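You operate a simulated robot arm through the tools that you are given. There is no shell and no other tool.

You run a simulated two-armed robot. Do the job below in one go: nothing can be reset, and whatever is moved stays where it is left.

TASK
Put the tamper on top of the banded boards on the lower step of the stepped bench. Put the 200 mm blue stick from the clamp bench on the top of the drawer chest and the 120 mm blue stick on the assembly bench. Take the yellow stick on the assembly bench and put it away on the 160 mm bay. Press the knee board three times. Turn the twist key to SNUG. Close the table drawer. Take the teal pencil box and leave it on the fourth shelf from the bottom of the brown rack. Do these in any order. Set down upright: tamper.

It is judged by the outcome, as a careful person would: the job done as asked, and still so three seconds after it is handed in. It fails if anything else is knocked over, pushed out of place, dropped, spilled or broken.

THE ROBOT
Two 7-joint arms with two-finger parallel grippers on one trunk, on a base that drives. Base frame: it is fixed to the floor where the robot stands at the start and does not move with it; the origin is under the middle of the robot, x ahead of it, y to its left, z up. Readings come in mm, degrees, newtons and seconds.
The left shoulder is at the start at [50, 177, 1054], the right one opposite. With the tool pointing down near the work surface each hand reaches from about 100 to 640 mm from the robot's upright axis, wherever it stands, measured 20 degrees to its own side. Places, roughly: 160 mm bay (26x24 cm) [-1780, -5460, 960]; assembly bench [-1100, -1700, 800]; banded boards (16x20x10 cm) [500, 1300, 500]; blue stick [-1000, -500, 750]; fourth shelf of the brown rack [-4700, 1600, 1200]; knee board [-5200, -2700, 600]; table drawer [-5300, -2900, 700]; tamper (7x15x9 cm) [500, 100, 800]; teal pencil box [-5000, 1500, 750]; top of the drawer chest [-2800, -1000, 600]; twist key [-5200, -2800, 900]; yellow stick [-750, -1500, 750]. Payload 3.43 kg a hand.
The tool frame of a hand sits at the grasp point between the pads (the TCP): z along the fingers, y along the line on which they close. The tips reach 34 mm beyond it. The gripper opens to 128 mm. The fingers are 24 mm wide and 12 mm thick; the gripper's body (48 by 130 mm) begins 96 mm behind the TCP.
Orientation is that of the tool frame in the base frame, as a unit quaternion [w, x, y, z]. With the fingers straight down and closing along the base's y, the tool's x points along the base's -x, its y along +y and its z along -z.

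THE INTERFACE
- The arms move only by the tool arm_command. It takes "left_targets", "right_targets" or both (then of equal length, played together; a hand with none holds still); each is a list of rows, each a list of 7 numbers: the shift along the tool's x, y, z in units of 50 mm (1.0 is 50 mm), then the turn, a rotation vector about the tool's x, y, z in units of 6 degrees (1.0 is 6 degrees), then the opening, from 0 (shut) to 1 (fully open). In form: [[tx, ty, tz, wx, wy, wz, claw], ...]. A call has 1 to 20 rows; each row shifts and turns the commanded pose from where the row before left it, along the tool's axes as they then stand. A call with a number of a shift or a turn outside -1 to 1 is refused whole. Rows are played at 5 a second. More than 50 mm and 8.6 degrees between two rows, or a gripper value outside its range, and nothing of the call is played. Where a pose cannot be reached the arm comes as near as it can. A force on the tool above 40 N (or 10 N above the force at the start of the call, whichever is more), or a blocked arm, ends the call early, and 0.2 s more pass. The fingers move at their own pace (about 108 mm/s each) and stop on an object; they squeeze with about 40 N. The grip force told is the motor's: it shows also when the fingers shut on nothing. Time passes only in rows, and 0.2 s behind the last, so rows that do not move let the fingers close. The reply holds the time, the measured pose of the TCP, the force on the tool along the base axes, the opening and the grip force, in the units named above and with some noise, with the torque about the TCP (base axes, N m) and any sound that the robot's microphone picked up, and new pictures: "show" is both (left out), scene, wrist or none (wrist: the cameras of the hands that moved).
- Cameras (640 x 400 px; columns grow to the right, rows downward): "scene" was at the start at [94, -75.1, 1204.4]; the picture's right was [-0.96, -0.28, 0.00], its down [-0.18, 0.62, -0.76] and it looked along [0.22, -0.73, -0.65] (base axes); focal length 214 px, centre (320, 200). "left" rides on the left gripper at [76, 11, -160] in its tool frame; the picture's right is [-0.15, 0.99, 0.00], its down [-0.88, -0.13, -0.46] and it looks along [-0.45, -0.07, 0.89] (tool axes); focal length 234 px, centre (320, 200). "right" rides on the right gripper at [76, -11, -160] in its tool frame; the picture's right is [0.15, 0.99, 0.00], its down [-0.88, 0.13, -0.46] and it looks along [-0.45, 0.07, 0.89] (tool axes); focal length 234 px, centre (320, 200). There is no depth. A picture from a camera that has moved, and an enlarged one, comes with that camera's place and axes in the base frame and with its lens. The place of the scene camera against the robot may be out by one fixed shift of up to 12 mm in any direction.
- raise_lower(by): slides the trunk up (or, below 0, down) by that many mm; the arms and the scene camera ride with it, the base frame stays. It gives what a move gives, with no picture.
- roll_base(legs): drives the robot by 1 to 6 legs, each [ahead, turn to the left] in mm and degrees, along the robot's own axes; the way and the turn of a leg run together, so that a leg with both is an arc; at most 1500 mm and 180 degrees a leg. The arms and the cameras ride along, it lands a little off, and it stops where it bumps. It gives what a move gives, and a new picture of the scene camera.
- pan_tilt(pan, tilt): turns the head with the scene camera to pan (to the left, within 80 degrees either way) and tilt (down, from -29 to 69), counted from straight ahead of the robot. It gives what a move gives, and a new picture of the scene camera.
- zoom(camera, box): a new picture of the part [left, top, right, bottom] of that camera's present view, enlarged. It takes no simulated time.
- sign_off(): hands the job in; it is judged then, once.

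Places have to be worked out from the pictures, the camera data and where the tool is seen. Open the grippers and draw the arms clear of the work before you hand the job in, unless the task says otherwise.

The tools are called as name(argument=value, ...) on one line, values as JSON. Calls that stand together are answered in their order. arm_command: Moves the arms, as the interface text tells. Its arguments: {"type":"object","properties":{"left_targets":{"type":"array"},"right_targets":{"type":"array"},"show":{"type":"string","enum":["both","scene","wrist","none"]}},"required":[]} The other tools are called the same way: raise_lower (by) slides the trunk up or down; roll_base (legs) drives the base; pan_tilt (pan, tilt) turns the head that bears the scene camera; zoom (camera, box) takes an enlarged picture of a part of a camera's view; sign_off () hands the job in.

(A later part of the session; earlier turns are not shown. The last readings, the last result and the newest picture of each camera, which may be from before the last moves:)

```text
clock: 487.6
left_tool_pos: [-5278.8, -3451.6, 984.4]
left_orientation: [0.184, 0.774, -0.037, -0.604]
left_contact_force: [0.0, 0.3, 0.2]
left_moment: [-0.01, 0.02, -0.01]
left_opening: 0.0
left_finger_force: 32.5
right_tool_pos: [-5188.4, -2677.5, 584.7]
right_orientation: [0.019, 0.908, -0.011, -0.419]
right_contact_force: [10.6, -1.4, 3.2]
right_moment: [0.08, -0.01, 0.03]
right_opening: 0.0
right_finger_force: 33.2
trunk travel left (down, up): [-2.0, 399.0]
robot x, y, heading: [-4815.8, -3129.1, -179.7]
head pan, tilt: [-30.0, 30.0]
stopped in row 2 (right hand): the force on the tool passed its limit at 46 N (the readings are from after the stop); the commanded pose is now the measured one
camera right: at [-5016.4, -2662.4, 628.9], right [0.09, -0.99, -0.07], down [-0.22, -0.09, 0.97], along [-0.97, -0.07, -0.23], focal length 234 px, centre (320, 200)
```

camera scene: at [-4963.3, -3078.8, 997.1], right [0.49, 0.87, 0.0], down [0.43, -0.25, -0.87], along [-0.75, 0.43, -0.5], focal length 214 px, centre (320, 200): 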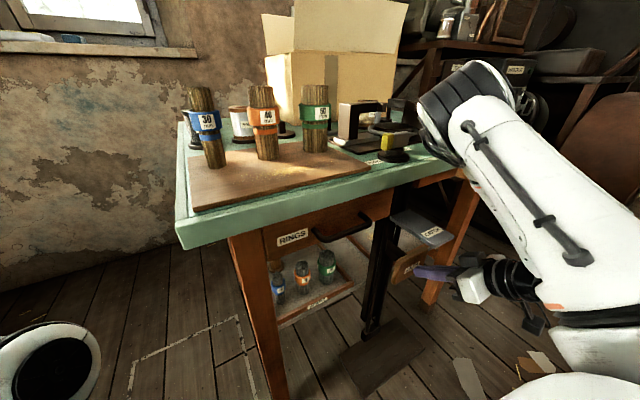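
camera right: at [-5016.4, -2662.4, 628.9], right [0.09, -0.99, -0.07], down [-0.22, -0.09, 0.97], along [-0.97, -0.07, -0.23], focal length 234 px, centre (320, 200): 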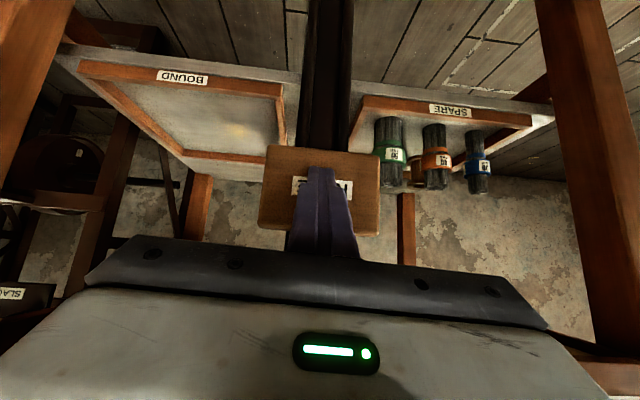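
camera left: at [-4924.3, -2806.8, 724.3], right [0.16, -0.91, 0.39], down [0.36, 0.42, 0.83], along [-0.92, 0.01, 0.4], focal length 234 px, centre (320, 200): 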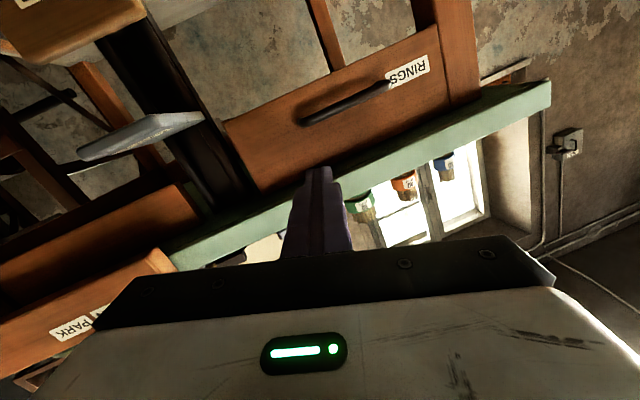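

The board moved ~8 mm; the peak seems dynamic. I press more slowly.

arm_command(right_targets=[[-0.04, 0, 0.047, 0, 0, 0, 0], [-0.04, 0, 0.047, 0, 0, 0, 0], [-0.04, 0, 0.047, 0, 0, 0, 0], [-0.04, 0, 0.047, 0, 0, 0, 0], [-0.04, 0, 0.047, 0, 0, 0, 0], [0, 0, 0, 0, 0, 0, 0]], show="wrist")

```text
clock: 488.2
left_tool_pos: [-5278.4, -3451.8, 984.8]
left_orientation: [0.183, 0.775, -0.037, -0.604]
left_contact_force: [0.0, -0.8, 0.1]
left_moment: [-0.01, 0.0, 0.01]
left_opening: 0.0
left_finger_force: 32.9
right_tool_pos: [-5188.7, -2676.7, 581.6]
right_orientation: [0.019, 0.91, -0.014, -0.414]
right_contact_force: [10.8, -2.1, 2.7]
right_moment: [0.08, 0.01, 0.07]
right_opening: 0.2
right_finger_force: 33.3
trunk travel left (down, up): [-2.0, 399.0]
robot x, y, heading: [-4811.6, -3127.2, -179.9]
head pan, tilt: [-30.0, 30.0]
stopped in row 3 (right hand): the force on the tool passed its limit at 44 N (the readings are from after the stop); the commanded pose is now the measured one
camera right: at [-5017.4, -2662.8, 628.6], right [0.09, -0.99, -0.07], down [-0.24, -0.08, 0.97], along [-0.97, -0.07, -0.24], focal length 234 px, centre (320, 200)
```

right: 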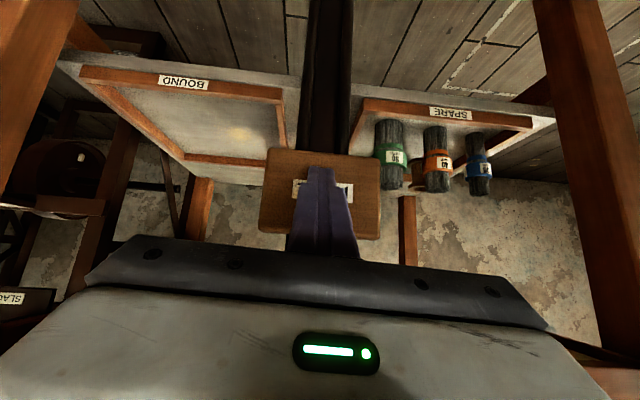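

It is at its end stop (≈10 mm stroke). That's press one; I release fully and look.

arm_command(right_targets=[[0.127, 0, -0.155, 0, 0, 0, 0], [0.127, 0, -0.155, 0, 0, 0, 0], [0.254, 0, -0.31, 0, 0, 0, 0], [0, 0, 0, 0, 0, 0, 0]], show="both")

zoom(camera="scene", box=[340, 180, 500, 300])

```text
clock: 489.2
left_tool_pos: [-5280.1, -3453.0, 984.8]
left_orientation: [0.184, 0.774, -0.036, -0.604]
left_contact_force: [-0.2, -0.3, -1.4]
left_moment: [0.01, 0.0, -0.03]
left_opening: 0.1
left_finger_force: 32.5
right_tool_pos: [-5151.2, -2676.0, 584.1]
right_orientation: [0.02, 0.909, -0.011, -0.417]
right_contact_force: [0.2, 0.0, -0.8]
right_moment: [0.0, 0.02, 0.01]
right_opening: 0.0
right_finger_force: 32.9
trunk travel left (down, up): [-2.0, 399.0]
robot x, y, heading: [-4814.3, -3127.9, -179.7]
head pan, tilt: [-30.0, 30.0]
camera scene: at [-4962.4, -3078.4, 997.1], right [0.5, 0.87, 0.0], down [0.43, -0.25, -0.87], along [-0.75, 0.43, -0.5], focal length 214 px, centre (320, 200)
camera right: at [-4980.1, -2663.5, 629.7], right [0.09, -0.99, -0.07], down [-0.23, -0.09, 0.97], along [-0.97, -0.07, -0.24], focal length 234 px, centre (320, 200)
```

scene: 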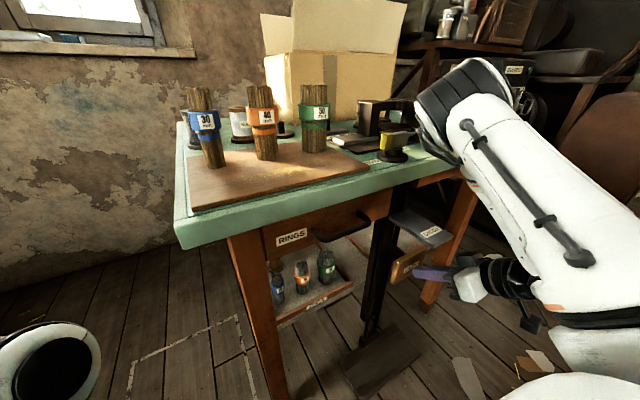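
right: 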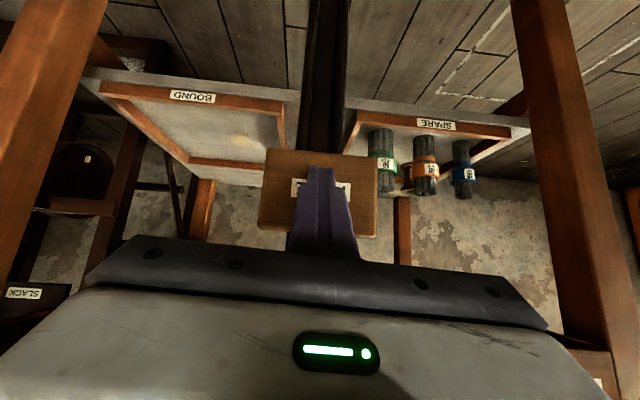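

```text
3.33 times, centred on (420, 240) of scene
camera zoom: at [-4962.4, -3078.4, 997.1], right [0.5, 0.87, 0.0], down [0.43, -0.25, -0.87], along [-0.75, 0.43, -0.5], focal length 715 px, centre (-13, 67)
```

zoom: 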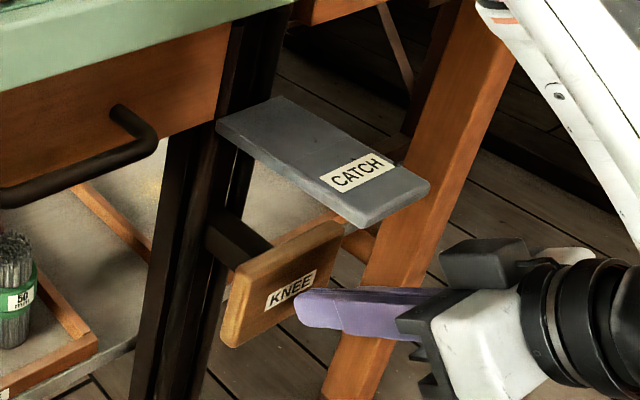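

The board followed my fist outward, so its stroke is larger (~35 mm). I back away further to see its rest position.

arm_command(right_targets=[[0.254, 0, -0.31, 0, 0, 0, 0], [0.254, 0, -0.31, 0, 0, 0, 0], [0, 0, 0, 0, 0, 0, 0]], show="wrist")

zoom(camera="scene", box=[340, 180, 500, 300])

```text
clock: 490.0
left_tool_pos: [-5278.3, -3452.1, 983.8]
left_orientation: [0.185, 0.775, -0.037, -0.603]
left_contact_force: [0.8, -0.1, 0.4]
left_moment: [0.01, 0.01, 0.02]
left_opening: 0.2
left_finger_force: 33.0
right_tool_pos: [-5109.5, -2675.1, 584.3]
right_orientation: [0.019, 0.909, -0.013, -0.416]
right_contact_force: [0.0, 0.2, -0.1]
right_moment: [0.01, -0.01, -0.03]
right_opening: 0.1
right_finger_force: 33.3
trunk travel left (down, up): [-2.0, 399.0]
robot x, y, heading: [-4811.3, -3131.5, -180.2]
head pan, tilt: [-30.0, 30.0]
camera right: at [-4937.9, -2662.8, 630.7], right [0.09, -0.99, -0.07], down [-0.23, -0.08, 0.97], along [-0.97, -0.07, -0.24], focal length 234 px, centre (320, 200)
```

right: 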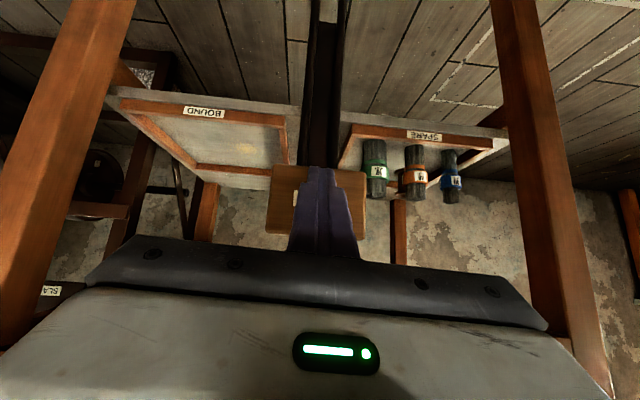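

```text
3.33 times, centred on (420, 240) of scene
camera zoom: at [-4962.3, -3078.4, 997.1], right [0.5, 0.87, 0.0], down [0.43, -0.25, -0.87], along [-0.75, 0.43, -0.5], focal length 715 px, centre (-13, 67)
```

zoom: 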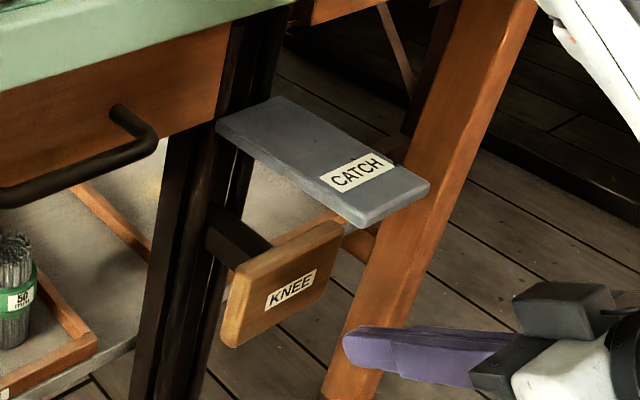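

Rest position is face x≈-5178, so the first press went full stroke and has returned. Now press two.

arm_command(right_targets=[[-0.254, 0, 0.31, 0, 0, 0, 0], [-0.254, 0, 0.31, 0, 0, 0, 0], [-0.127, 0, 0.155, 0, 0, 0, 0], [-0.1, 0, 0.122, 0, 0, 0, 0], [-0.1, 0, 0.122, 0, 0, 0, 0], [-0.05, 0, 0.06, 0, 0, 0, 0], [-0.05, 0, 0.06, 0, 0, 0, 0], [-0.05, 0, 0.06, 0, 0, 0, 0], [-0.05, 0, 0.06, 0, 0, 0, 0], [0, 0, 0, 0, 0, 0, 0]], show="none")

zoom(camera="scene", box=[340, 180, 500, 300])

```text
clock: 492.2
left_tool_pos: [-5277.7, -3452.3, 984.9]
left_orientation: [0.184, 0.774, -0.036, -0.604]
left_contact_force: [0.6, 0.7, 0.0]
left_moment: [-0.04, -0.01, 0.03]
left_opening: 0.0
left_finger_force: 33.0
right_tool_pos: [-5188.6, -2674.9, 584.0]
right_orientation: [0.019, 0.91, -0.014, -0.414]
right_contact_force: [29.9, -5.9, -4.0]
right_moment: [0.31, 2.35, 0.26]
right_opening: 0.0
right_finger_force: 32.7
trunk travel left (down, up): [-2.0, 399.0]
robot x, y, heading: [-4811.8, -3131.5, -179.8]
head pan, tilt: [-30.0, 30.0]
```

```text
3.33 times, centred on (420, 240) of scene
camera zoom: at [-4961.0, -3078.4, 997.3], right [0.5, 0.87, 0.0], down [0.43, -0.25, -0.87], along [-0.75, 0.43, -0.5], focal length 715 px, centre (-13, 67)
```

zoom: 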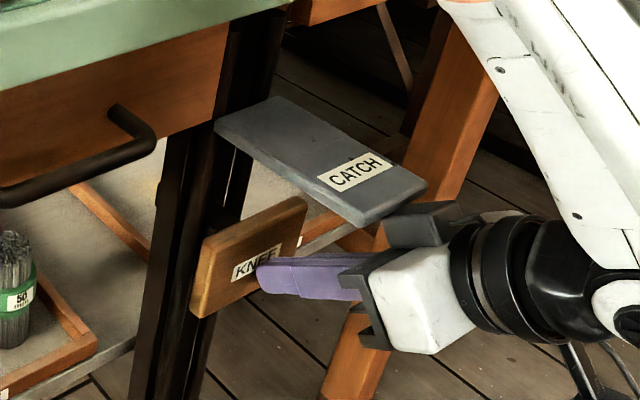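

Fully pressed (board against the post). I release.

arm_command(right_targets=[[0.127, 0, -0.155, 0, 0, 0, 0], [0.254, 0, -0.31, 0, 0, 0, 0], [0.254, 0, -0.31, 0, 0, 0, 0], [0.254, 0, -0.31, 0, 0, 0, 0], [0.1, 0, -0.122, 0, 0, 0, 0], [0, 0, 0, 0, 0, 0, 0], [0, 0, 0, 0, 0, 0, 0]], show="none")

zoom(camera="scene", box=[340, 180, 500, 300])

```text
clock: 493.8
left_tool_pos: [-5279.7, -3452.4, 984.9]
left_orientation: [0.184, 0.775, -0.037, -0.604]
left_contact_force: [0.0, -0.6, 0.5]
left_moment: [-0.01, 0.0, 0.0]
left_opening: 0.1
left_finger_force: 32.8
right_tool_pos: [-5113.5, -2677.5, 586.1]
right_orientation: [0.02, 0.909, -0.012, -0.415]
right_contact_force: [0.4, 0.0, -1.1]
right_moment: [0.04, -0.01, 0.0]
right_opening: 0.0
right_finger_force: 33.0
trunk travel left (down, up): [-2.0, 399.0]
robot x, y, heading: [-4817.5, -3130.6, -179.9]
head pan, tilt: [-30.0, 30.0]
```

```text
3.33 times, centred on (420, 240) of scene
camera zoom: at [-4962.4, -3078.4, 997.1], right [0.5, 0.87, 0.0], down [0.43, -0.25, -0.87], along [-0.75, 0.43, -0.5], focal length 715 px, centre (-13, 67)
```

zoom: 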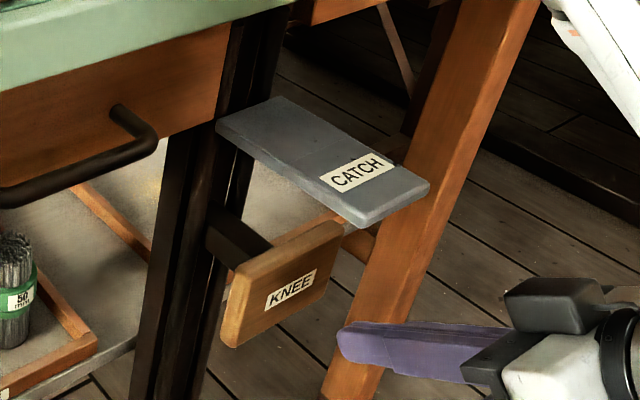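

The board has returned. Press three.

arm_command(right_targets=[[-0.254, 0, 0.31, 0, 0, 0, 0], [-0.254, 0, 0.31, 0, 0, 0, 0], [-0.1, 0, 0.122, 0, 0, 0, 0], [-0.1, 0, 0.122, 0, 0, 0, 0], [-0.1, 0, 0.122, 0, 0, 0, 0], [-0.05, 0, 0.06, 0, 0, 0, 0], [-0.05, 0, 0.06, 0, 0, 0, 0], [-0.05, 0, 0.06, 0, 0, 0, 0], [-0.04, 0, 0.05, 0, 0, 0, 0], [0, 0, 0, 0, 0, 0, 0]], show="none")

zoom(camera="scene", box=[340, 180, 500, 300])

```text
clock: 496.0
left_tool_pos: [-5278.5, -3451.5, 985.4]
left_orientation: [0.183, 0.774, -0.037, -0.605]
left_contact_force: [1.1, 0.1, 0.2]
left_moment: [-0.02, 0.03, -0.01]
left_opening: 0.0
left_finger_force: 32.9
right_tool_pos: [-5189.5, -2675.7, 581.8]
right_orientation: [0.02, 0.91, -0.013, -0.414]
right_contact_force: [28.2, -3.6, -3.3]
right_moment: [0.27, 2.27, 0.23]
right_opening: 0.0
right_finger_force: 32.7
trunk travel left (down, up): [-2.0, 399.0]
robot x, y, heading: [-4811.9, -3129.4, -179.9]
head pan, tilt: [-30.0, 30.0]
```

```text
3.33 times, centred on (420, 240) of scene
camera zoom: at [-4961.0, -3078.4, 997.2], right [0.5, 0.87, 0.0], down [0.43, -0.25, -0.87], along [-0.75, 0.43, -0.5], focal length 715 px, centre (-13, 67)
```

zoom: 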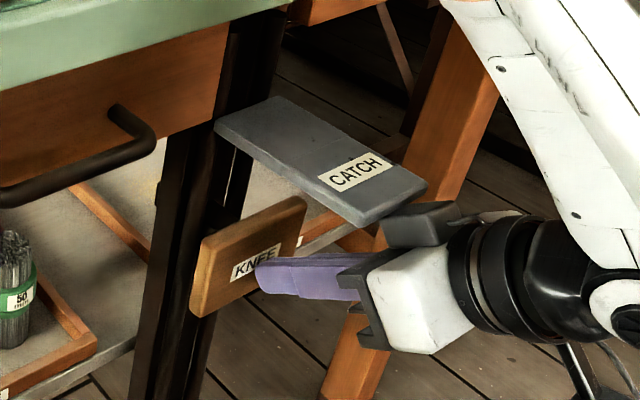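

Third press complete. I release, back the fist away and drive the base back.

arm_command(right_targets=[[0.127, 0, -0.155, 0, 0, 0, 0], [0.254, 0, -0.31, 0, 0, 0, 0], [0.254, 0, -0.31, 0, 0, 0, 0], [0.254, 0, -0.31, 0, 0, 0, 0], [0.1, 0, -0.122, 0, 0, 0, 0], [0, 0, 0, 0, 0, 0, 0]], show="none")

roll_base(legs=[[-200, 0]])

raise_lower(by=380)

pan_tilt(pan=-25, tilt=40)

zoom(camera="scene", box=[240, 120, 440, 260])

```text
clock: 497.4
left_tool_pos: [-5280.2, -3451.1, 983.6]
left_orientation: [0.184, 0.774, -0.036, -0.604]
left_contact_force: [0.2, 0.1, -0.1]
left_moment: [-0.02, 0.01, 0.0]
left_opening: 0.2
left_finger_force: 32.9
right_tool_pos: [-5114.8, -2677.3, 585.1]
right_orientation: [0.019, 0.909, -0.013, -0.417]
right_contact_force: [0.2, -0.4, 0.2]
right_moment: [-0.02, -0.01, 0.04]
right_opening: 0.1
right_finger_force: 32.8
trunk travel left (down, up): [-2.0, 399.0]
robot x, y, heading: [-4812.0, -3126.7, -179.9]
head pan, tilt: [-30.0, 30.0]
```

```text
clock: 499.0
left_tool_pos: [-5082.9, -3453.2, 983.5]
left_orientation: [0.186, 0.775, -0.035, -0.603]
left_contact_force: [-0.2, 0.2, -0.2]
left_moment: [0.0, -0.02, 0.0]
left_opening: 0.0
left_finger_force: 33.0
right_tool_pos: [-4921.3, -2676.4, 585.7]
right_orientation: [0.021, 0.909, -0.01, -0.415]
right_contact_force: [-0.4, 0.3, -0.4]
right_moment: [-0.01, 0.02, -0.03]
right_opening: 0.0
right_finger_force: 33.0
trunk travel left (down, up): [-2.0, 399.0]
robot x, y, heading: [-4619.2, -3128.2, -179.4]
head pan, tilt: [-30.0, 30.0]
camera scene: at [-4768.6, -3077.9, 997.1], right [0.49, 0.87, 0.0], down [0.44, -0.25, -0.87], along [-0.75, 0.43, -0.5], focal length 214 px, centre (320, 200)
```

scene: 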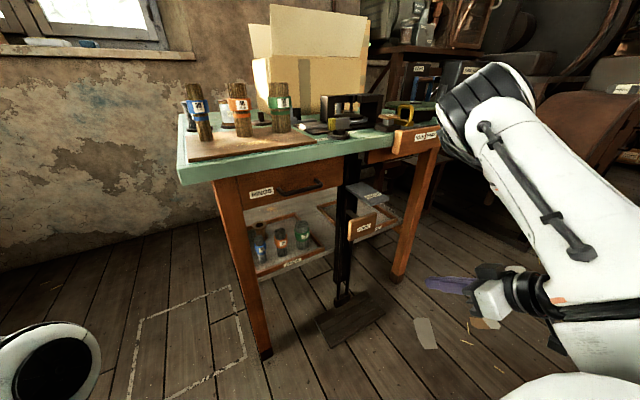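

```text
clock: 502.7
left_tool_pos: [-5083.0, -3453.0, 1365.0]
left_orientation: [0.185, 0.775, -0.035, -0.603]
left_contact_force: [-1.1, 0.8, 1.3]
left_moment: [0.0, -0.02, 0.0]
left_opening: 0.0
left_finger_force: 32.9
right_tool_pos: [-4922.5, -2678.1, 964.0]
right_orientation: [0.021, 0.909, -0.01, -0.415]
right_contact_force: [-0.7, 0.1, 0.6]
right_moment: [-0.02, 0.02, 0.01]
right_opening: 0.0
right_finger_force: 33.1
trunk travel left (down, up): [-382.0, 19.0]
robot x, y, heading: [-4619.3, -3127.5, -179.4]
head pan, tilt: [-30.0, 30.0]
```

```text
clock: 503.4
left_tool_pos: [-5083.2, -3453.3, 1364.2]
left_orientation: [0.185, 0.775, -0.036, -0.603]
left_contact_force: [0.9, -0.3, 0.1]
left_moment: [-0.02, 0.04, 0.02]
left_opening: 0.0
left_finger_force: 33.4
right_tool_pos: [-4921.5, -2677.5, 965.8]
right_orientation: [0.02, 0.909, -0.011, -0.416]
right_contact_force: [0.1, 0.8, 0.5]
right_moment: [-0.06, 0.03, -0.01]
right_opening: 0.0
right_finger_force: 32.6
trunk travel left (down, up): [-382.0, 19.0]
robot x, y, heading: [-4617.1, -3129.7, -179.4]
head pan, tilt: [-25.0, 40.0]
camera scene: at [-4767.1, -3087.2, 1361.8], right [0.41, 0.91, 0.0], down [0.58, -0.27, -0.77], along [-0.7, 0.32, -0.64], focal length 214 px, centre (320, 200)
```

scene: 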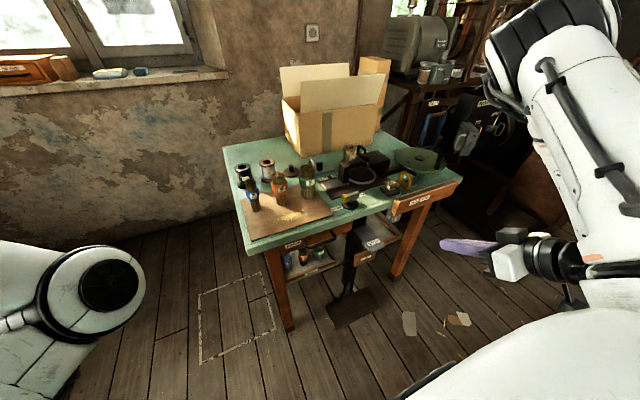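

```text
2.86 times, centred on (340, 190) of scene
camera zoom: at [-4767.1, -3087.2, 1361.8], right [0.41, 0.91, 0.0], down [0.58, -0.27, -0.77], along [-0.7, 0.32, -0.64], focal length 613 px, centre (263, 229)
```

zoom: 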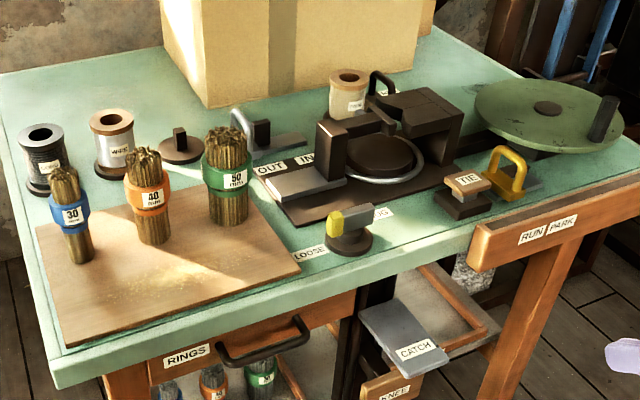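

The key's bar is centred near [-5248,-2748], z≈900, yellow end toward LOOSE. I turn the right hand back to pointing straight down.

arm_command(right_targets=[[0, 0, 0, 0, 1, 0, 0.4], [0, 0, 0, 0, 1, 0, 0.4], [0, 0, 0, 0, 1, 0, 0.4], [0, 0, 0, 0, 1, 0, 0.4], [0, 0, 0, 0, 1, 0, 0.4], [0, 0, 0, 0, 1, 0, 0.4], [0, 0, 0, 0, 1, 0, 0.4], [0, 0, 0, 0, 1, 0, 0.4], [0, 0, 0, 0, 0.15, 0, 0.4], [0, 0, 0, 0, 0, 0, 0.4]], show="both")

```text
clock: 505.6
left_tool_pos: [-5083.4, -3453.5, 1364.6]
left_orientation: [0.185, 0.775, -0.036, -0.603]
left_contact_force: [1.0, -0.8, 0.1]
left_moment: [0.01, 0.02, 0.03]
left_opening: 0.1
left_finger_force: 32.9
right_tool_pos: [-4923.1, -2676.5, 964.9]
right_orientation: [0.022, 1.0, -0.002, -0.001]
right_contact_force: [0.0, -0.2, -0.1]
right_moment: [-0.01, -0.04, -0.03]
right_opening: 51.3
right_finger_force: 0.1
trunk travel left (down, up): [-382.0, 19.0]
robot x, y, heading: [-4621.5, -3126.9, -179.4]
head pan, tilt: [-25.0, 40.0]
camera scene: at [-4767.2, -3087.2, 1361.7], right [0.41, 0.91, 0.0], down [0.59, -0.27, -0.77], along [-0.7, 0.32, -0.64], focal length 214 px, centre (320, 200)
camera right: at [-4845.3, -2657.7, 1123.3], right [0.14, -0.99, 0.04], down [-0.88, -0.11, 0.46], along [-0.45, -0.11, -0.89], focal length 234 px, centre (320, 200)
```

scene: 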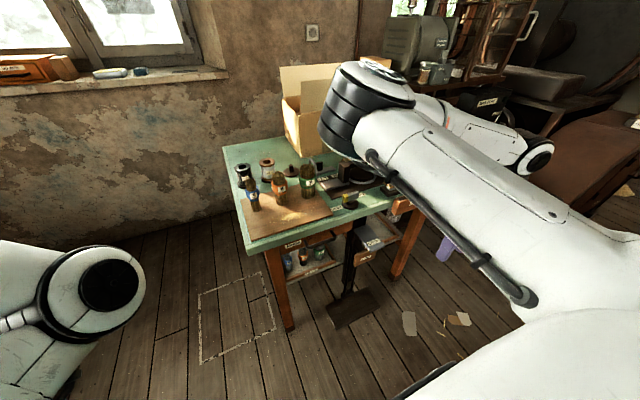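
right: 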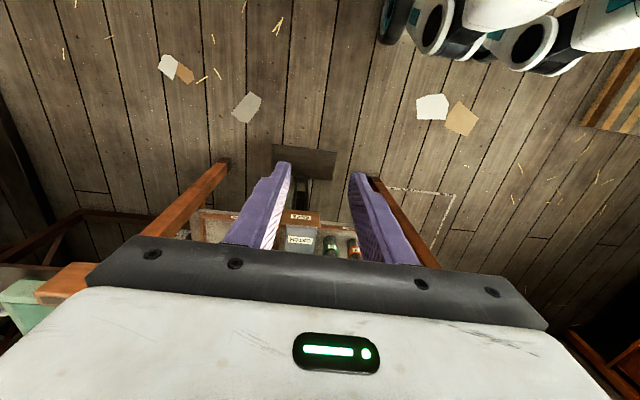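

Vertical now. I test yawing the right hand −90° (counter-clockwise) so I can later turn the key clockwise through 180°.

arm_command(right_targets=[[0, 0, 0, 0, 0, -1, 0.4], [0, 0, 0, 0, 0, -1, 0.4], [0, 0, 0, 0, 0, -1, 0.4], [0, 0, 0, 0, 0, -1, 0.4], [0, 0, 0, 0, 0, -1, 0.4], [0, 0, 0, 0, 0, -1, 0.4], [0, 0, 0, 0, 0, -1, 0.4], [0, 0, 0, 0, 0, -1, 0.4], [0, 0, 0, 0, 0, -1, 0.4], [0, 0, 0, 0, 0, -1, 0.4], [0, 0, 0, 0, 0, -1, 0.4], [0, 0, 0, 0, 0, -1, 0.4], [0, 0, 0, 0, 0, -1, 0.4], [0, 0, 0, 0, 0, -1, 0.4], [0, 0, 0, 0, 0, -1, 0.4], [0, 0, 0, 0, 0, 0, 0.4]], show="wrist")

```text
clock: 509.0
left_tool_pos: [-5084.5, -3452.8, 1363.9]
left_orientation: [0.185, 0.775, -0.035, -0.603]
left_contact_force: [0.1, 0.5, -0.1]
left_moment: [0.0, -0.05, -0.01]
left_opening: 0.0
left_finger_force: 32.9
right_tool_pos: [-4922.1, -2677.2, 965.6]
right_orientation: [0.015, 0.707, 0.707, -0.017]
right_contact_force: [0.1, -0.5, -0.3]
right_moment: [-0.05, 0.0, 0.05]
right_opening: 51.3
right_finger_force: 0.0
trunk travel left (down, up): [-382.0, 19.0]
robot x, y, heading: [-4618.8, -3129.4, -179.4]
head pan, tilt: [-25.0, 40.0]
camera right: at [-4932.1, -2593.1, 1120.8], right [0.99, 0.15, -0.01], down [0.13, -0.86, 0.49], along [0.06, -0.49, -0.87], focal length 234 px, centre (320, 200)
```

right: 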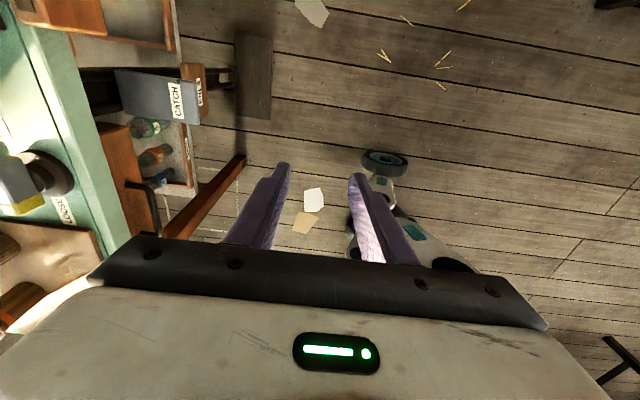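

Yaw −90° works and the key is in view. I shift the base 70 mm sideways away from the table, then come forward over the key, with the arm raised 60 mm for safety.

arm_command(right_targets=[[0, 0, -0.6, 0, 0, 0, 0.4], [0, 0, -0.6, 0, 0, 0, 0.4], [0, 0, 0, 0, 0, 0, 0.4]], show="none")

roll_base(legs=[[-150, 0], [0, 90], [70, 0], [0, -90]])

```text
clock: 509.8
left_tool_pos: [-5083.0, -3454.2, 1364.2]
left_orientation: [0.185, 0.775, -0.036, -0.603]
left_contact_force: [0.6, -0.7, -0.3]
left_moment: [0.0, 0.0, 0.01]
left_opening: 0.0
left_finger_force: 32.8
right_tool_pos: [-4921.4, -2673.5, 1025.0]
right_orientation: [0.014, 0.707, 0.707, -0.018]
right_contact_force: [0.1, -0.4, 0.2]
right_moment: [0.0, 0.03, -0.01]
right_opening: 51.1
right_finger_force: 0.1
trunk travel left (down, up): [-382.0, 19.0]
robot x, y, heading: [-4619.8, -3126.7, -179.4]
head pan, tilt: [-25.0, 40.0]
```

```text
clock: 519.4
left_tool_pos: [-4925.0, -3536.9, 1364.7]
left_orientation: [0.195, 0.775, -0.023, -0.601]
left_contact_force: [-0.2, -0.1, -0.3]
left_moment: [0.03, 0.01, -0.02]
left_opening: 0.2
left_finger_force: 33.0
right_tool_pos: [-4787.7, -2753.6, 1025.5]
right_orientation: [0.015, 0.697, 0.717, -0.016]
right_contact_force: [-0.3, 0.6, 0.0]
right_moment: [-0.01, 0.04, 0.02]
right_opening: 51.2
right_finger_force: 0.2
trunk travel left (down, up): [-382.0, 19.0]
robot x, y, heading: [-4471.6, -3200.1, -177.8]
head pan, tilt: [-25.0, 40.0]
camera scene: at [-4619.0, -3162.3, 1361.7], right [0.39, 0.92, 0.0], down [0.59, -0.25, -0.77], along [-0.71, 0.3, -0.64], focal length 214 px, centre (320, 200)
```

scene: 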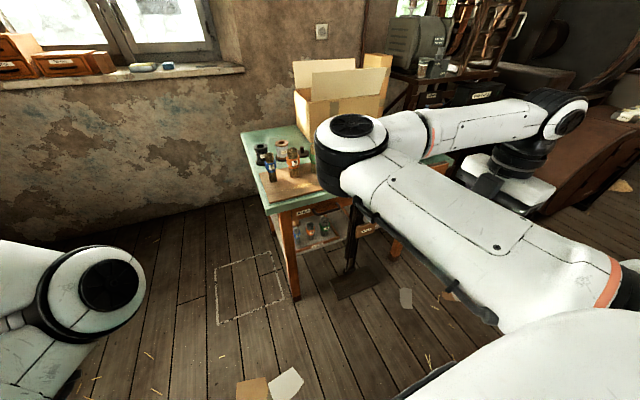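

roll_base(legs=[[0, -2.2], [440, 0]])

zoom(camera="right", box=[0, 0, 640, 400])

```text
clock: 522.5
left_tool_pos: [-5380.1, -3514.8, 1363.3]
left_orientation: [0.181, 0.775, -0.041, -0.604]
left_contact_force: [0.0, -1.0, 0.3]
left_moment: [0.02, -0.01, 0.01]
left_opening: 0.1
left_finger_force: 33.3
right_tool_pos: [-5207.6, -2740.0, 1024.6]
right_orientation: [0.015, 0.712, 0.701, -0.017]
right_contact_force: [0.0, 0.2, 0.5]
right_moment: [-0.03, 0.0, 0.03]
right_opening: 51.3
right_finger_force: 0.1
trunk travel left (down, up): [-382.0, 19.0]
robot x, y, heading: [-4907.2, -3192.8, 179.6]
head pan, tilt: [-25.0, 40.0]
camera scene: at [-5058.3, -3154.8, 1361.7], right [0.43, 0.9, 0.0], down [0.58, -0.27, -0.77], along [-0.69, 0.33, -0.64], focal length 214 px, centre (320, 200)
```

scene: 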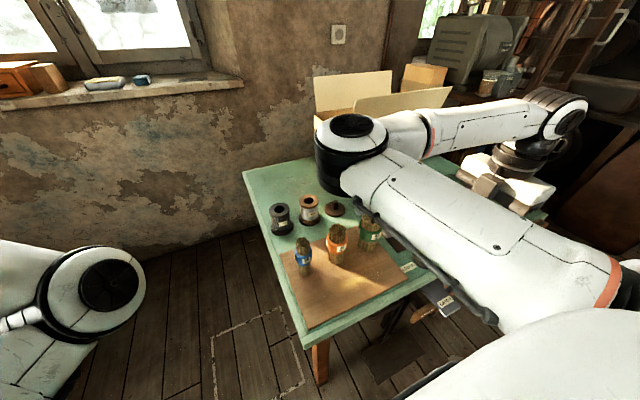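

```text
1.00 times, centred on (320, 200) of right (not enlarged: the box is as wide or as high as the picture)
camera zoom: at [-5215.2, -2655.5, 1180.1], right [0.99, 0.13, -0.01], down [0.12, -0.86, 0.49], along [0.06, -0.49, -0.87], focal length 234 px, centre (320, 200)
```

zoom: 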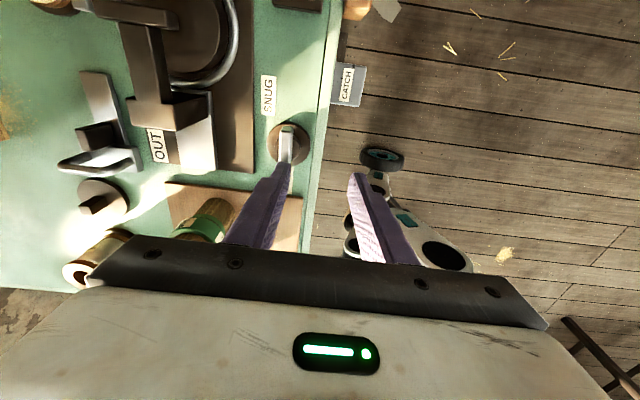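

The key disc is at ≈[-5247,-2747]. I centre above it, correct the small tilt and descend partway.

arm_command(right_targets=[[-0.14, -0.79, 0, 0, 0.43, 0, 0.4], [0, 0, 0.6, 0, 0, 0, 0.4], [0, 0, 0.5, 0, 0, 0, 0.4], [0, 0, 0, 0, 0, 0, 0.4]], show="wrist")

```text
clock: 523.5
left_tool_pos: [-5380.6, -3515.8, 1364.3]
left_orientation: [0.18, 0.774, -0.041, -0.605]
left_contact_force: [-0.3, -0.5, 0.1]
left_moment: [0.02, 0.01, 0.04]
left_opening: 0.0
left_finger_force: 32.9
right_tool_pos: [-5245.9, -2745.5, 970.3]
right_orientation: [0.0, 0.712, 0.702, 0.0]
right_contact_force: [0.9, -0.1, -0.4]
right_moment: [0.0, 0.02, -0.03]
right_opening: 51.4
right_finger_force: 0.0
trunk travel left (down, up): [-382.0, 19.0]
robot x, y, heading: [-4910.5, -3198.9, 179.9]
head pan, tilt: [-25.0, 40.0]
camera right: at [-5254.6, -2668.7, 1129.6], right [0.99, 0.13, 0.0], down [0.12, -0.88, 0.46], along [0.06, -0.45, -0.89], focal length 234 px, centre (320, 200)
```

right: 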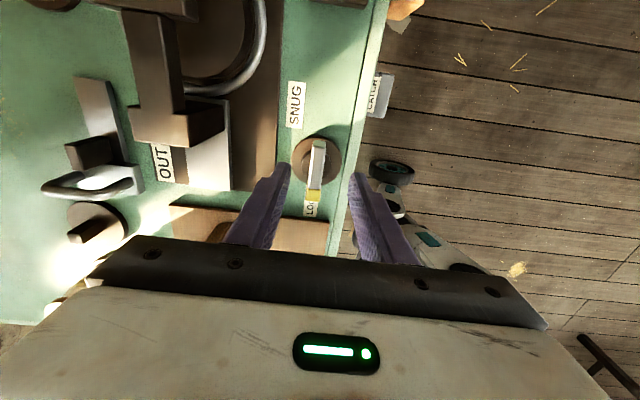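

The bar lies exactly between the fingers; SNUG label is on the far (+y) side, LOOSE at −y. I descend further and check.

arm_command(right_targets=[[0, 0, 0.35, 0, 0, 0, 0.4], [0, 0, 0.25, 0, 0, 0, 0.4], [0, 0, 0, 0, 0, 0, 0.4]], show="wrist")

zoom(camera="right", box=[220, 80, 420, 260])

```text
clock: 524.3
left_tool_pos: [-5379.3, -3516.3, 1363.8]
left_orientation: [0.18, 0.774, -0.041, -0.605]
left_contact_force: [0.2, -0.5, 0.0]
left_moment: [0.01, 0.03, 0.0]
left_opening: 0.0
left_finger_force: 32.3
right_tool_pos: [-5247.4, -2747.9, 939.6]
right_orientation: [-0.001, 0.713, 0.702, 0.0]
right_contact_force: [0.4, -0.4, 0.2]
right_moment: [0.0, 0.01, -0.01]
right_opening: 51.2
right_finger_force: 0.0
trunk travel left (down, up): [-382.0, 19.0]
robot x, y, heading: [-4906.8, -3199.1, 179.8]
head pan, tilt: [-25.0, 40.0]
camera right: at [-5255.6, -2669.3, 1098.5], right [0.99, 0.13, 0.0], down [0.12, -0.88, 0.46], along [0.06, -0.45, -0.89], focal length 234 px, centre (320, 200)
```

right: 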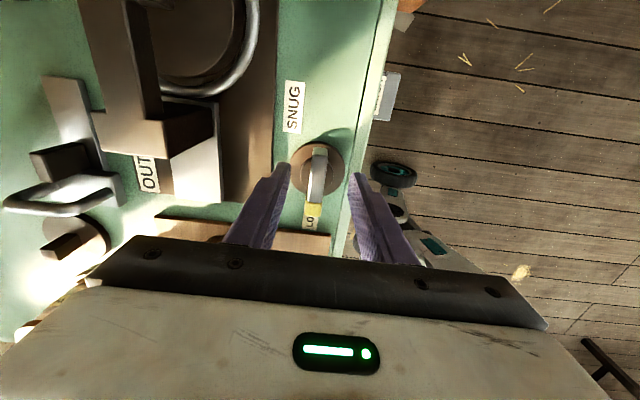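

```text
2.22 times, centred on (320, 170) of right
camera zoom: at [-5255.6, -2669.3, 1098.5], right [0.99, 0.13, 0.0], down [0.12, -0.88, 0.46], along [0.06, -0.45, -0.89], focal length 520 px, centre (320, 267)
```

zoom: 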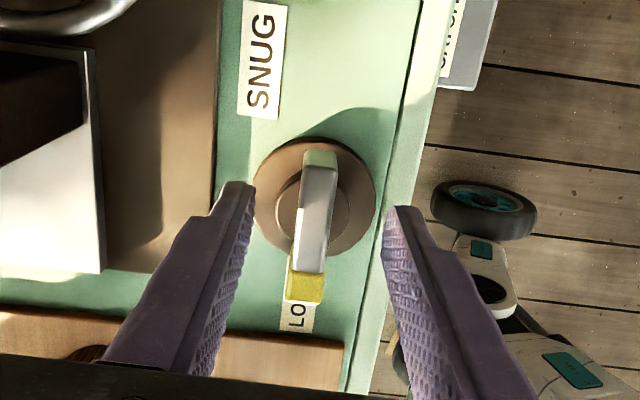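

I lower 12 mm more and grip the bar.

arm_command(right_targets=[[0, 0, 0.12, 0, 0, 0, 0.4], [0, 0, 0.12, 0, 0, 0, 0.4], [0, 0, 0, 0, 0, 0, 0.4]], show="wrist")

zoom(camera="right", box=[220, 80, 420, 260])

```text
clock: 525.1
left_tool_pos: [-5379.2, -3516.1, 1364.2]
left_orientation: [0.18, 0.775, -0.042, -0.605]
left_contact_force: [-0.2, 0.3, 0.4]
left_moment: [0.0, -0.01, 0.01]
left_opening: 0.0
left_finger_force: 33.1
right_tool_pos: [-5245.6, -2745.5, 929.1]
right_orientation: [-0.002, 0.712, 0.702, -0.002]
right_contact_force: [-0.9, 0.0, 1.6]
right_moment: [0.01, 0.0, -0.02]
right_opening: 50.9
right_finger_force: 0.0
trunk travel left (down, up): [-382.0, 19.0]
robot x, y, heading: [-4909.8, -3198.4, 179.6]
head pan, tilt: [-25.0, 40.0]
camera right: at [-5254.7, -2669.4, 1087.5], right [0.99, 0.13, 0.0], down [0.12, -0.88, 0.46], along [0.06, -0.45, -0.89], focal length 234 px, centre (320, 200)
```

right: 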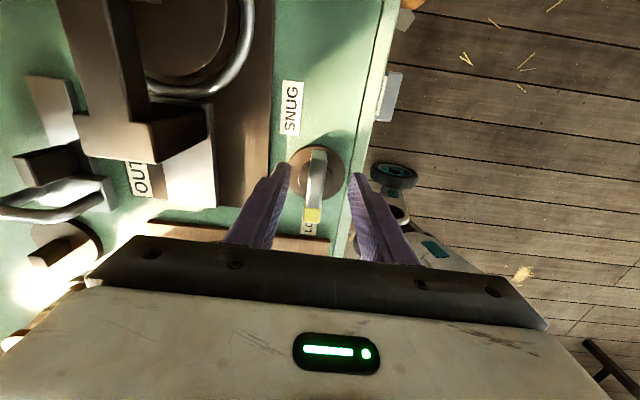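

```text
2.22 times, centred on (320, 170) of right
camera zoom: at [-5254.7, -2669.4, 1087.5], right [0.99, 0.13, 0.0], down [0.12, -0.88, 0.46], along [0.06, -0.45, -0.89], focal length 520 px, centre (320, 267)
```

zoom: 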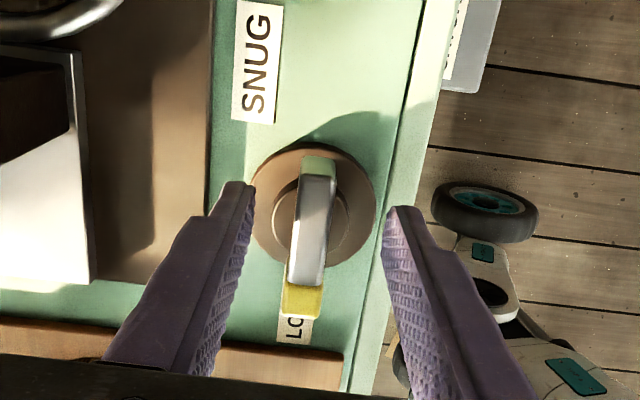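

arm_command(right_targets=[[0, 0, 0, 0, 0, 0, 0.2], [0, 0, 0, 0, 0, 0, 0], [0, 0, 0, 0, 0, 0, 0], [0, 0, 0, 0, 0, 0, 0]], show="wrist")

```text
clock: 526.1
left_tool_pos: [-5381.3, -3514.3, 1363.0]
left_orientation: [0.181, 0.775, -0.041, -0.604]
left_contact_force: [-0.8, -0.7, -0.3]
left_moment: [0.01, -0.02, 0.02]
left_opening: 0.0
left_finger_force: 32.4
right_tool_pos: [-5248.9, -2746.2, 929.3]
right_orientation: [-0.003, 0.712, 0.703, -0.002]
right_contact_force: [-17.2, 1.7, 2.5]
right_moment: [-0.25, -0.02, -0.13]
right_opening: 13.8
right_finger_force: 45.4
trunk travel left (down, up): [-382.0, 19.0]
robot x, y, heading: [-4910.2, -3199.8, 179.7]
head pan, tilt: [-25.0, 40.0]
camera right: at [-5257.4, -2669.4, 1087.7], right [0.99, 0.13, -0.01], down [0.12, -0.88, 0.45], along [0.05, -0.45, -0.89], focal length 234 px, centre (320, 200)
```

right: 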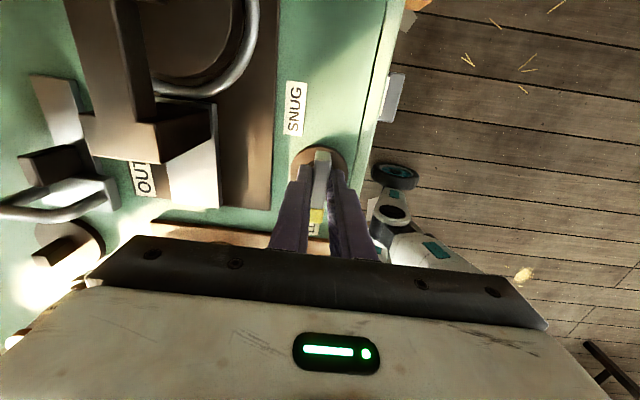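

The bar is gripped (13.8 mm). I relieve the 3 mm offset and start turning clockwise, 30° first.

arm_command(right_targets=[[0, -0.05, 0, 0, 0, 0, 0], [0, 0, 0, 0, 0, 0.8, 0], [0, 0, 0, 0, 0, 0.8, 0], [0, 0, 0, 0, 0, 0.8, 0], [0, 0, 0, 0, 0, 0.8, 0], [0, 0, 0, 0, 0, 0.8, 0], [0, 0, 0, 0, 0, 0, 0]], show="wrist")

```text
clock: 527.7
left_tool_pos: [-5377.8, -3518.0, 1364.8]
left_orientation: [0.181, 0.774, -0.041, -0.605]
left_contact_force: [-0.6, 0.2, 0.3]
left_moment: [-0.02, 0.04, -0.01]
left_opening: 0.1
left_finger_force: 32.9
right_tool_pos: [-5245.0, -2747.9, 928.6]
right_orientation: [0.0, 0.844, 0.537, 0.0]
right_contact_force: [12.3, -6.4, 8.0]
right_moment: [0.92, -0.88, 0.12]
right_opening: 13.7
right_finger_force: 45.0
trunk travel left (down, up): [-382.0, 19.0]
robot x, y, heading: [-4911.5, -3196.4, 179.4]
head pan, tilt: [-25.0, 40.0]
camera right: at [-5222.8, -2672.7, 1087.5], right [0.96, -0.29, 0.0], down [-0.26, -0.85, 0.46], along [-0.13, -0.44, -0.89], focal length 234 px, centre (320, 200)
```

right: 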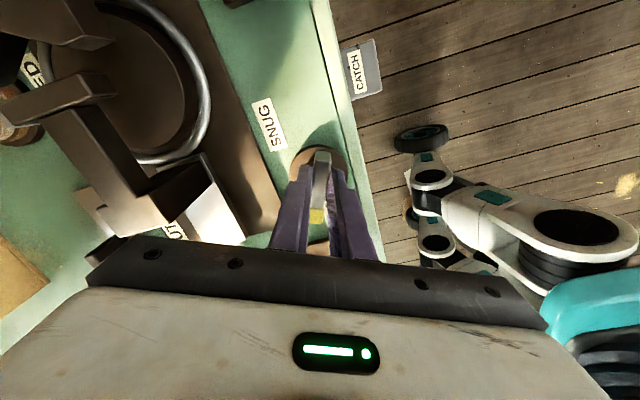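

It's turning with the hand. I continue another 48°.

arm_command(right_targets=[[0, 0.04, 0, 0, 0, 0.8, 0], [0, 0, 0, 0, 0, 0.8, 0], [0, 0, 0, 0, 0, 0.8, 0], [0, 0, 0, 0, 0, 0.8, 0], [0, 0, 0, 0, 0, 0.8, 0], [0, 0, 0, 0, 0, 0.8, 0], [0, 0, 0, 0, 0, 0.8, 0], [0, 0, 0, 0, 0, 0.8, 0], [0, 0, 0, 0, 0, 0.8, 0], [0, 0, 0, 0, 0, 0.8, 0], [0, 0, 0, 0, 0, 0, 0]], show="wrist")

```text
clock: 529.8
left_tool_pos: [-5377.2, -3516.7, 1364.6]
left_orientation: [0.18, 0.774, -0.04, -0.605]
left_contact_force: [-0.2, -0.3, 0.3]
left_moment: [0.01, 0.01, -0.03]
left_opening: 0.1
left_finger_force: 33.2
right_tool_pos: [-5242.1, -2751.6, 929.0]
right_orientation: [0.009, 0.983, 0.182, 0.003]
right_contact_force: [7.1, -5.4, 9.4]
right_moment: [-0.01, 0.58, 0.06]
right_opening: 13.7
right_finger_force: 45.5
trunk travel left (down, up): [-382.0, 19.0]
robot x, y, heading: [-4908.6, -3201.1, 179.5]
head pan, tilt: [-25.0, 40.0]
stopped in row 10 (right hand): the force on the tool passed its limit at 40 N (the readings are from after the stop); the commanded pose is now the measured one
camera right: at [-5175.3, -2710.8, 1087.5], right [0.49, -0.87, 0.02], down [-0.78, -0.43, 0.45], along [-0.39, -0.24, -0.89], focal length 234 px, centre (320, 200)
```

right: 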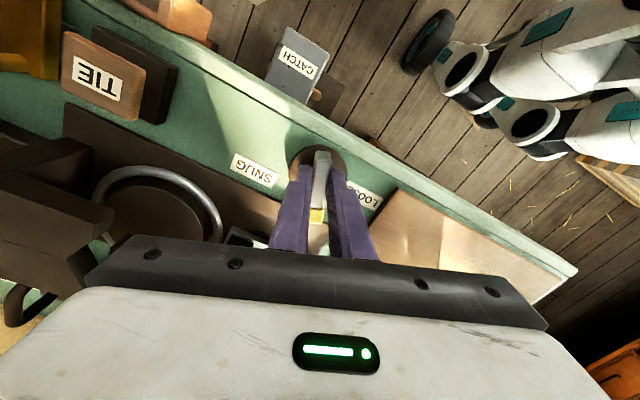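

Rotated 68° so far; the pull comes from gripping ~8 mm off the pivot. I continue turning with a small sideways compensation.

arm_command(right_targets=[[0, 0.02, 0, 0, 0, 0.8, 0], [0, 0.02, 0, 0, 0, 0.8, 0], [0, 0.02, 0, 0, 0, 0.8, 0], [0, 0.02, 0, 0, 0, 0.8, 0], [0, 0.02, 0, 0, 0, 0.8, 0], [0, 0.02, 0, 0, 0, 0.8, 0], [0, 0.02, 0, 0, 0, 0.8, 0], [0, 0, 0, 0, 0, 0, 0]], show="wrist")

```text
clock: 531.5
left_tool_pos: [-5378.4, -3519.7, 1364.1]
left_orientation: [0.179, 0.774, -0.04, -0.606]
left_contact_force: [-0.3, 0.0, 1.3]
left_moment: [0.02, 0.01, -0.01]
left_opening: 0.0
left_finger_force: 33.3
right_tool_pos: [-5240.9, -2757.5, 928.6]
right_orientation: [0.005, 0.994, -0.113, 0.005]
right_contact_force: [-1.0, -12.1, 18.3]
right_moment: [0.45, 0.82, 0.09]
right_opening: 13.9
right_finger_force: 44.6
trunk travel left (down, up): [-382.0, 19.0]
robot x, y, heading: [-4908.9, -3197.8, 179.7]
head pan, tilt: [-25.0, 40.0]
camera right: at [-5165.0, -2760.5, 1087.9], right [-0.08, -1.0, 0.01], down [-0.89, 0.08, 0.45], along [-0.45, 0.03, -0.89], focal length 234 px, centre (320, 200)
```

right: 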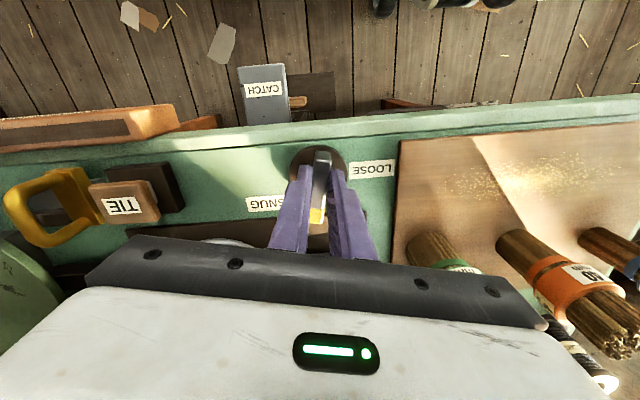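

102° so far, yellow end passing the far side. I continue toward SNUG (~150° total).

arm_command(right_targets=[[0, 0.03, -0.03, 0, 0, 0.8, 0], [0, 0.02, 0, 0, 0, 0.8, 0], [0, 0.02, 0, 0, 0, 0.8, 0], [0, 0.02, 0, 0, 0, 0.8, 0], [0, 0.02, 0, 0, 0, 0.8, 0], [0, 0.02, 0, 0, 0, 0.8, 0], [0, 0, 0, 0, 0, 0, 0]], show="wrist")

```text
clock: 533.1
left_tool_pos: [-5379.4, -3519.4, 1363.0]
left_orientation: [0.179, 0.776, -0.041, -0.604]
left_contact_force: [0.3, 0.4, 0.3]
left_moment: [-0.02, 0.02, 0.02]
left_opening: 0.0
left_finger_force: 33.6
right_tool_pos: [-5243.5, -2761.2, 928.3]
right_orientation: [0.008, 0.932, -0.363, 0.008]
right_contact_force: [-18.7, -29.6, 0.2]
right_moment: [0.02, 0.48, 0.27]
right_opening: 13.9
right_finger_force: 45.3
trunk travel left (down, up): [-382.0, 19.0]
robot x, y, heading: [-4912.8, -3197.3, 179.6]
head pan, tilt: [-25.0, 40.0]
camera right: at [-5180.4, -2799.7, 1088.7], right [-0.56, -0.83, 0.01], down [-0.74, 0.51, 0.44], along [-0.37, 0.24, -0.9], focal length 234 px, centre (320, 200)
```

right: 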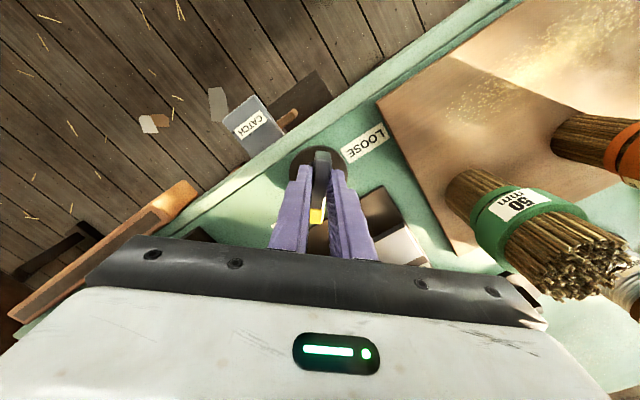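

132° now; no end stop yet. I ease the side force and turn 22° more.

arm_command(right_targets=[[0.01, 0.06, 0, 0, 0, 0, 0], [0, 0.02, 0, 0, 0, 0.8, 0], [0, 0.02, 0, 0, 0, 0.8, 0], [0, 0.02, 0, 0, 0, 0.8, 0], [0, 0.02, 0, 0, 0, 0.8, 0], [0, 0, 0, 0, 0, 0, 0]], show="wrist")

```text
clock: 534.5
left_tool_pos: [-5380.6, -3516.9, 1363.1]
left_orientation: [0.18, 0.775, -0.041, -0.605]
left_contact_force: [0.2, 0.1, 0.2]
left_moment: [0.0, -0.03, 0.0]
left_opening: 0.2
left_finger_force: 33.0
right_tool_pos: [-5244.8, -2762.6, 927.9]
right_orientation: [0.003, 0.858, -0.513, 0.008]
right_contact_force: [-11.8, -5.8, 5.8]
right_moment: [-0.82, 0.04, 0.14]
right_opening: 14.0
right_finger_force: 45.2
trunk travel left (down, up): [-382.0, 19.0]
robot x, y, heading: [-4911.4, -3197.4, 179.7]
head pan, tilt: [-25.0, 40.0]
camera right: at [-5201.0, -2821.2, 1088.5], right [-0.8, -0.6, 0.0], down [-0.54, 0.72, 0.44], along [-0.26, 0.35, -0.9], focal length 234 px, centre (320, 200)
```

right: 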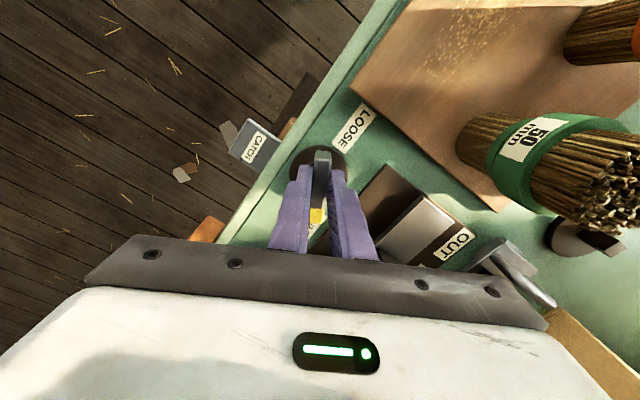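

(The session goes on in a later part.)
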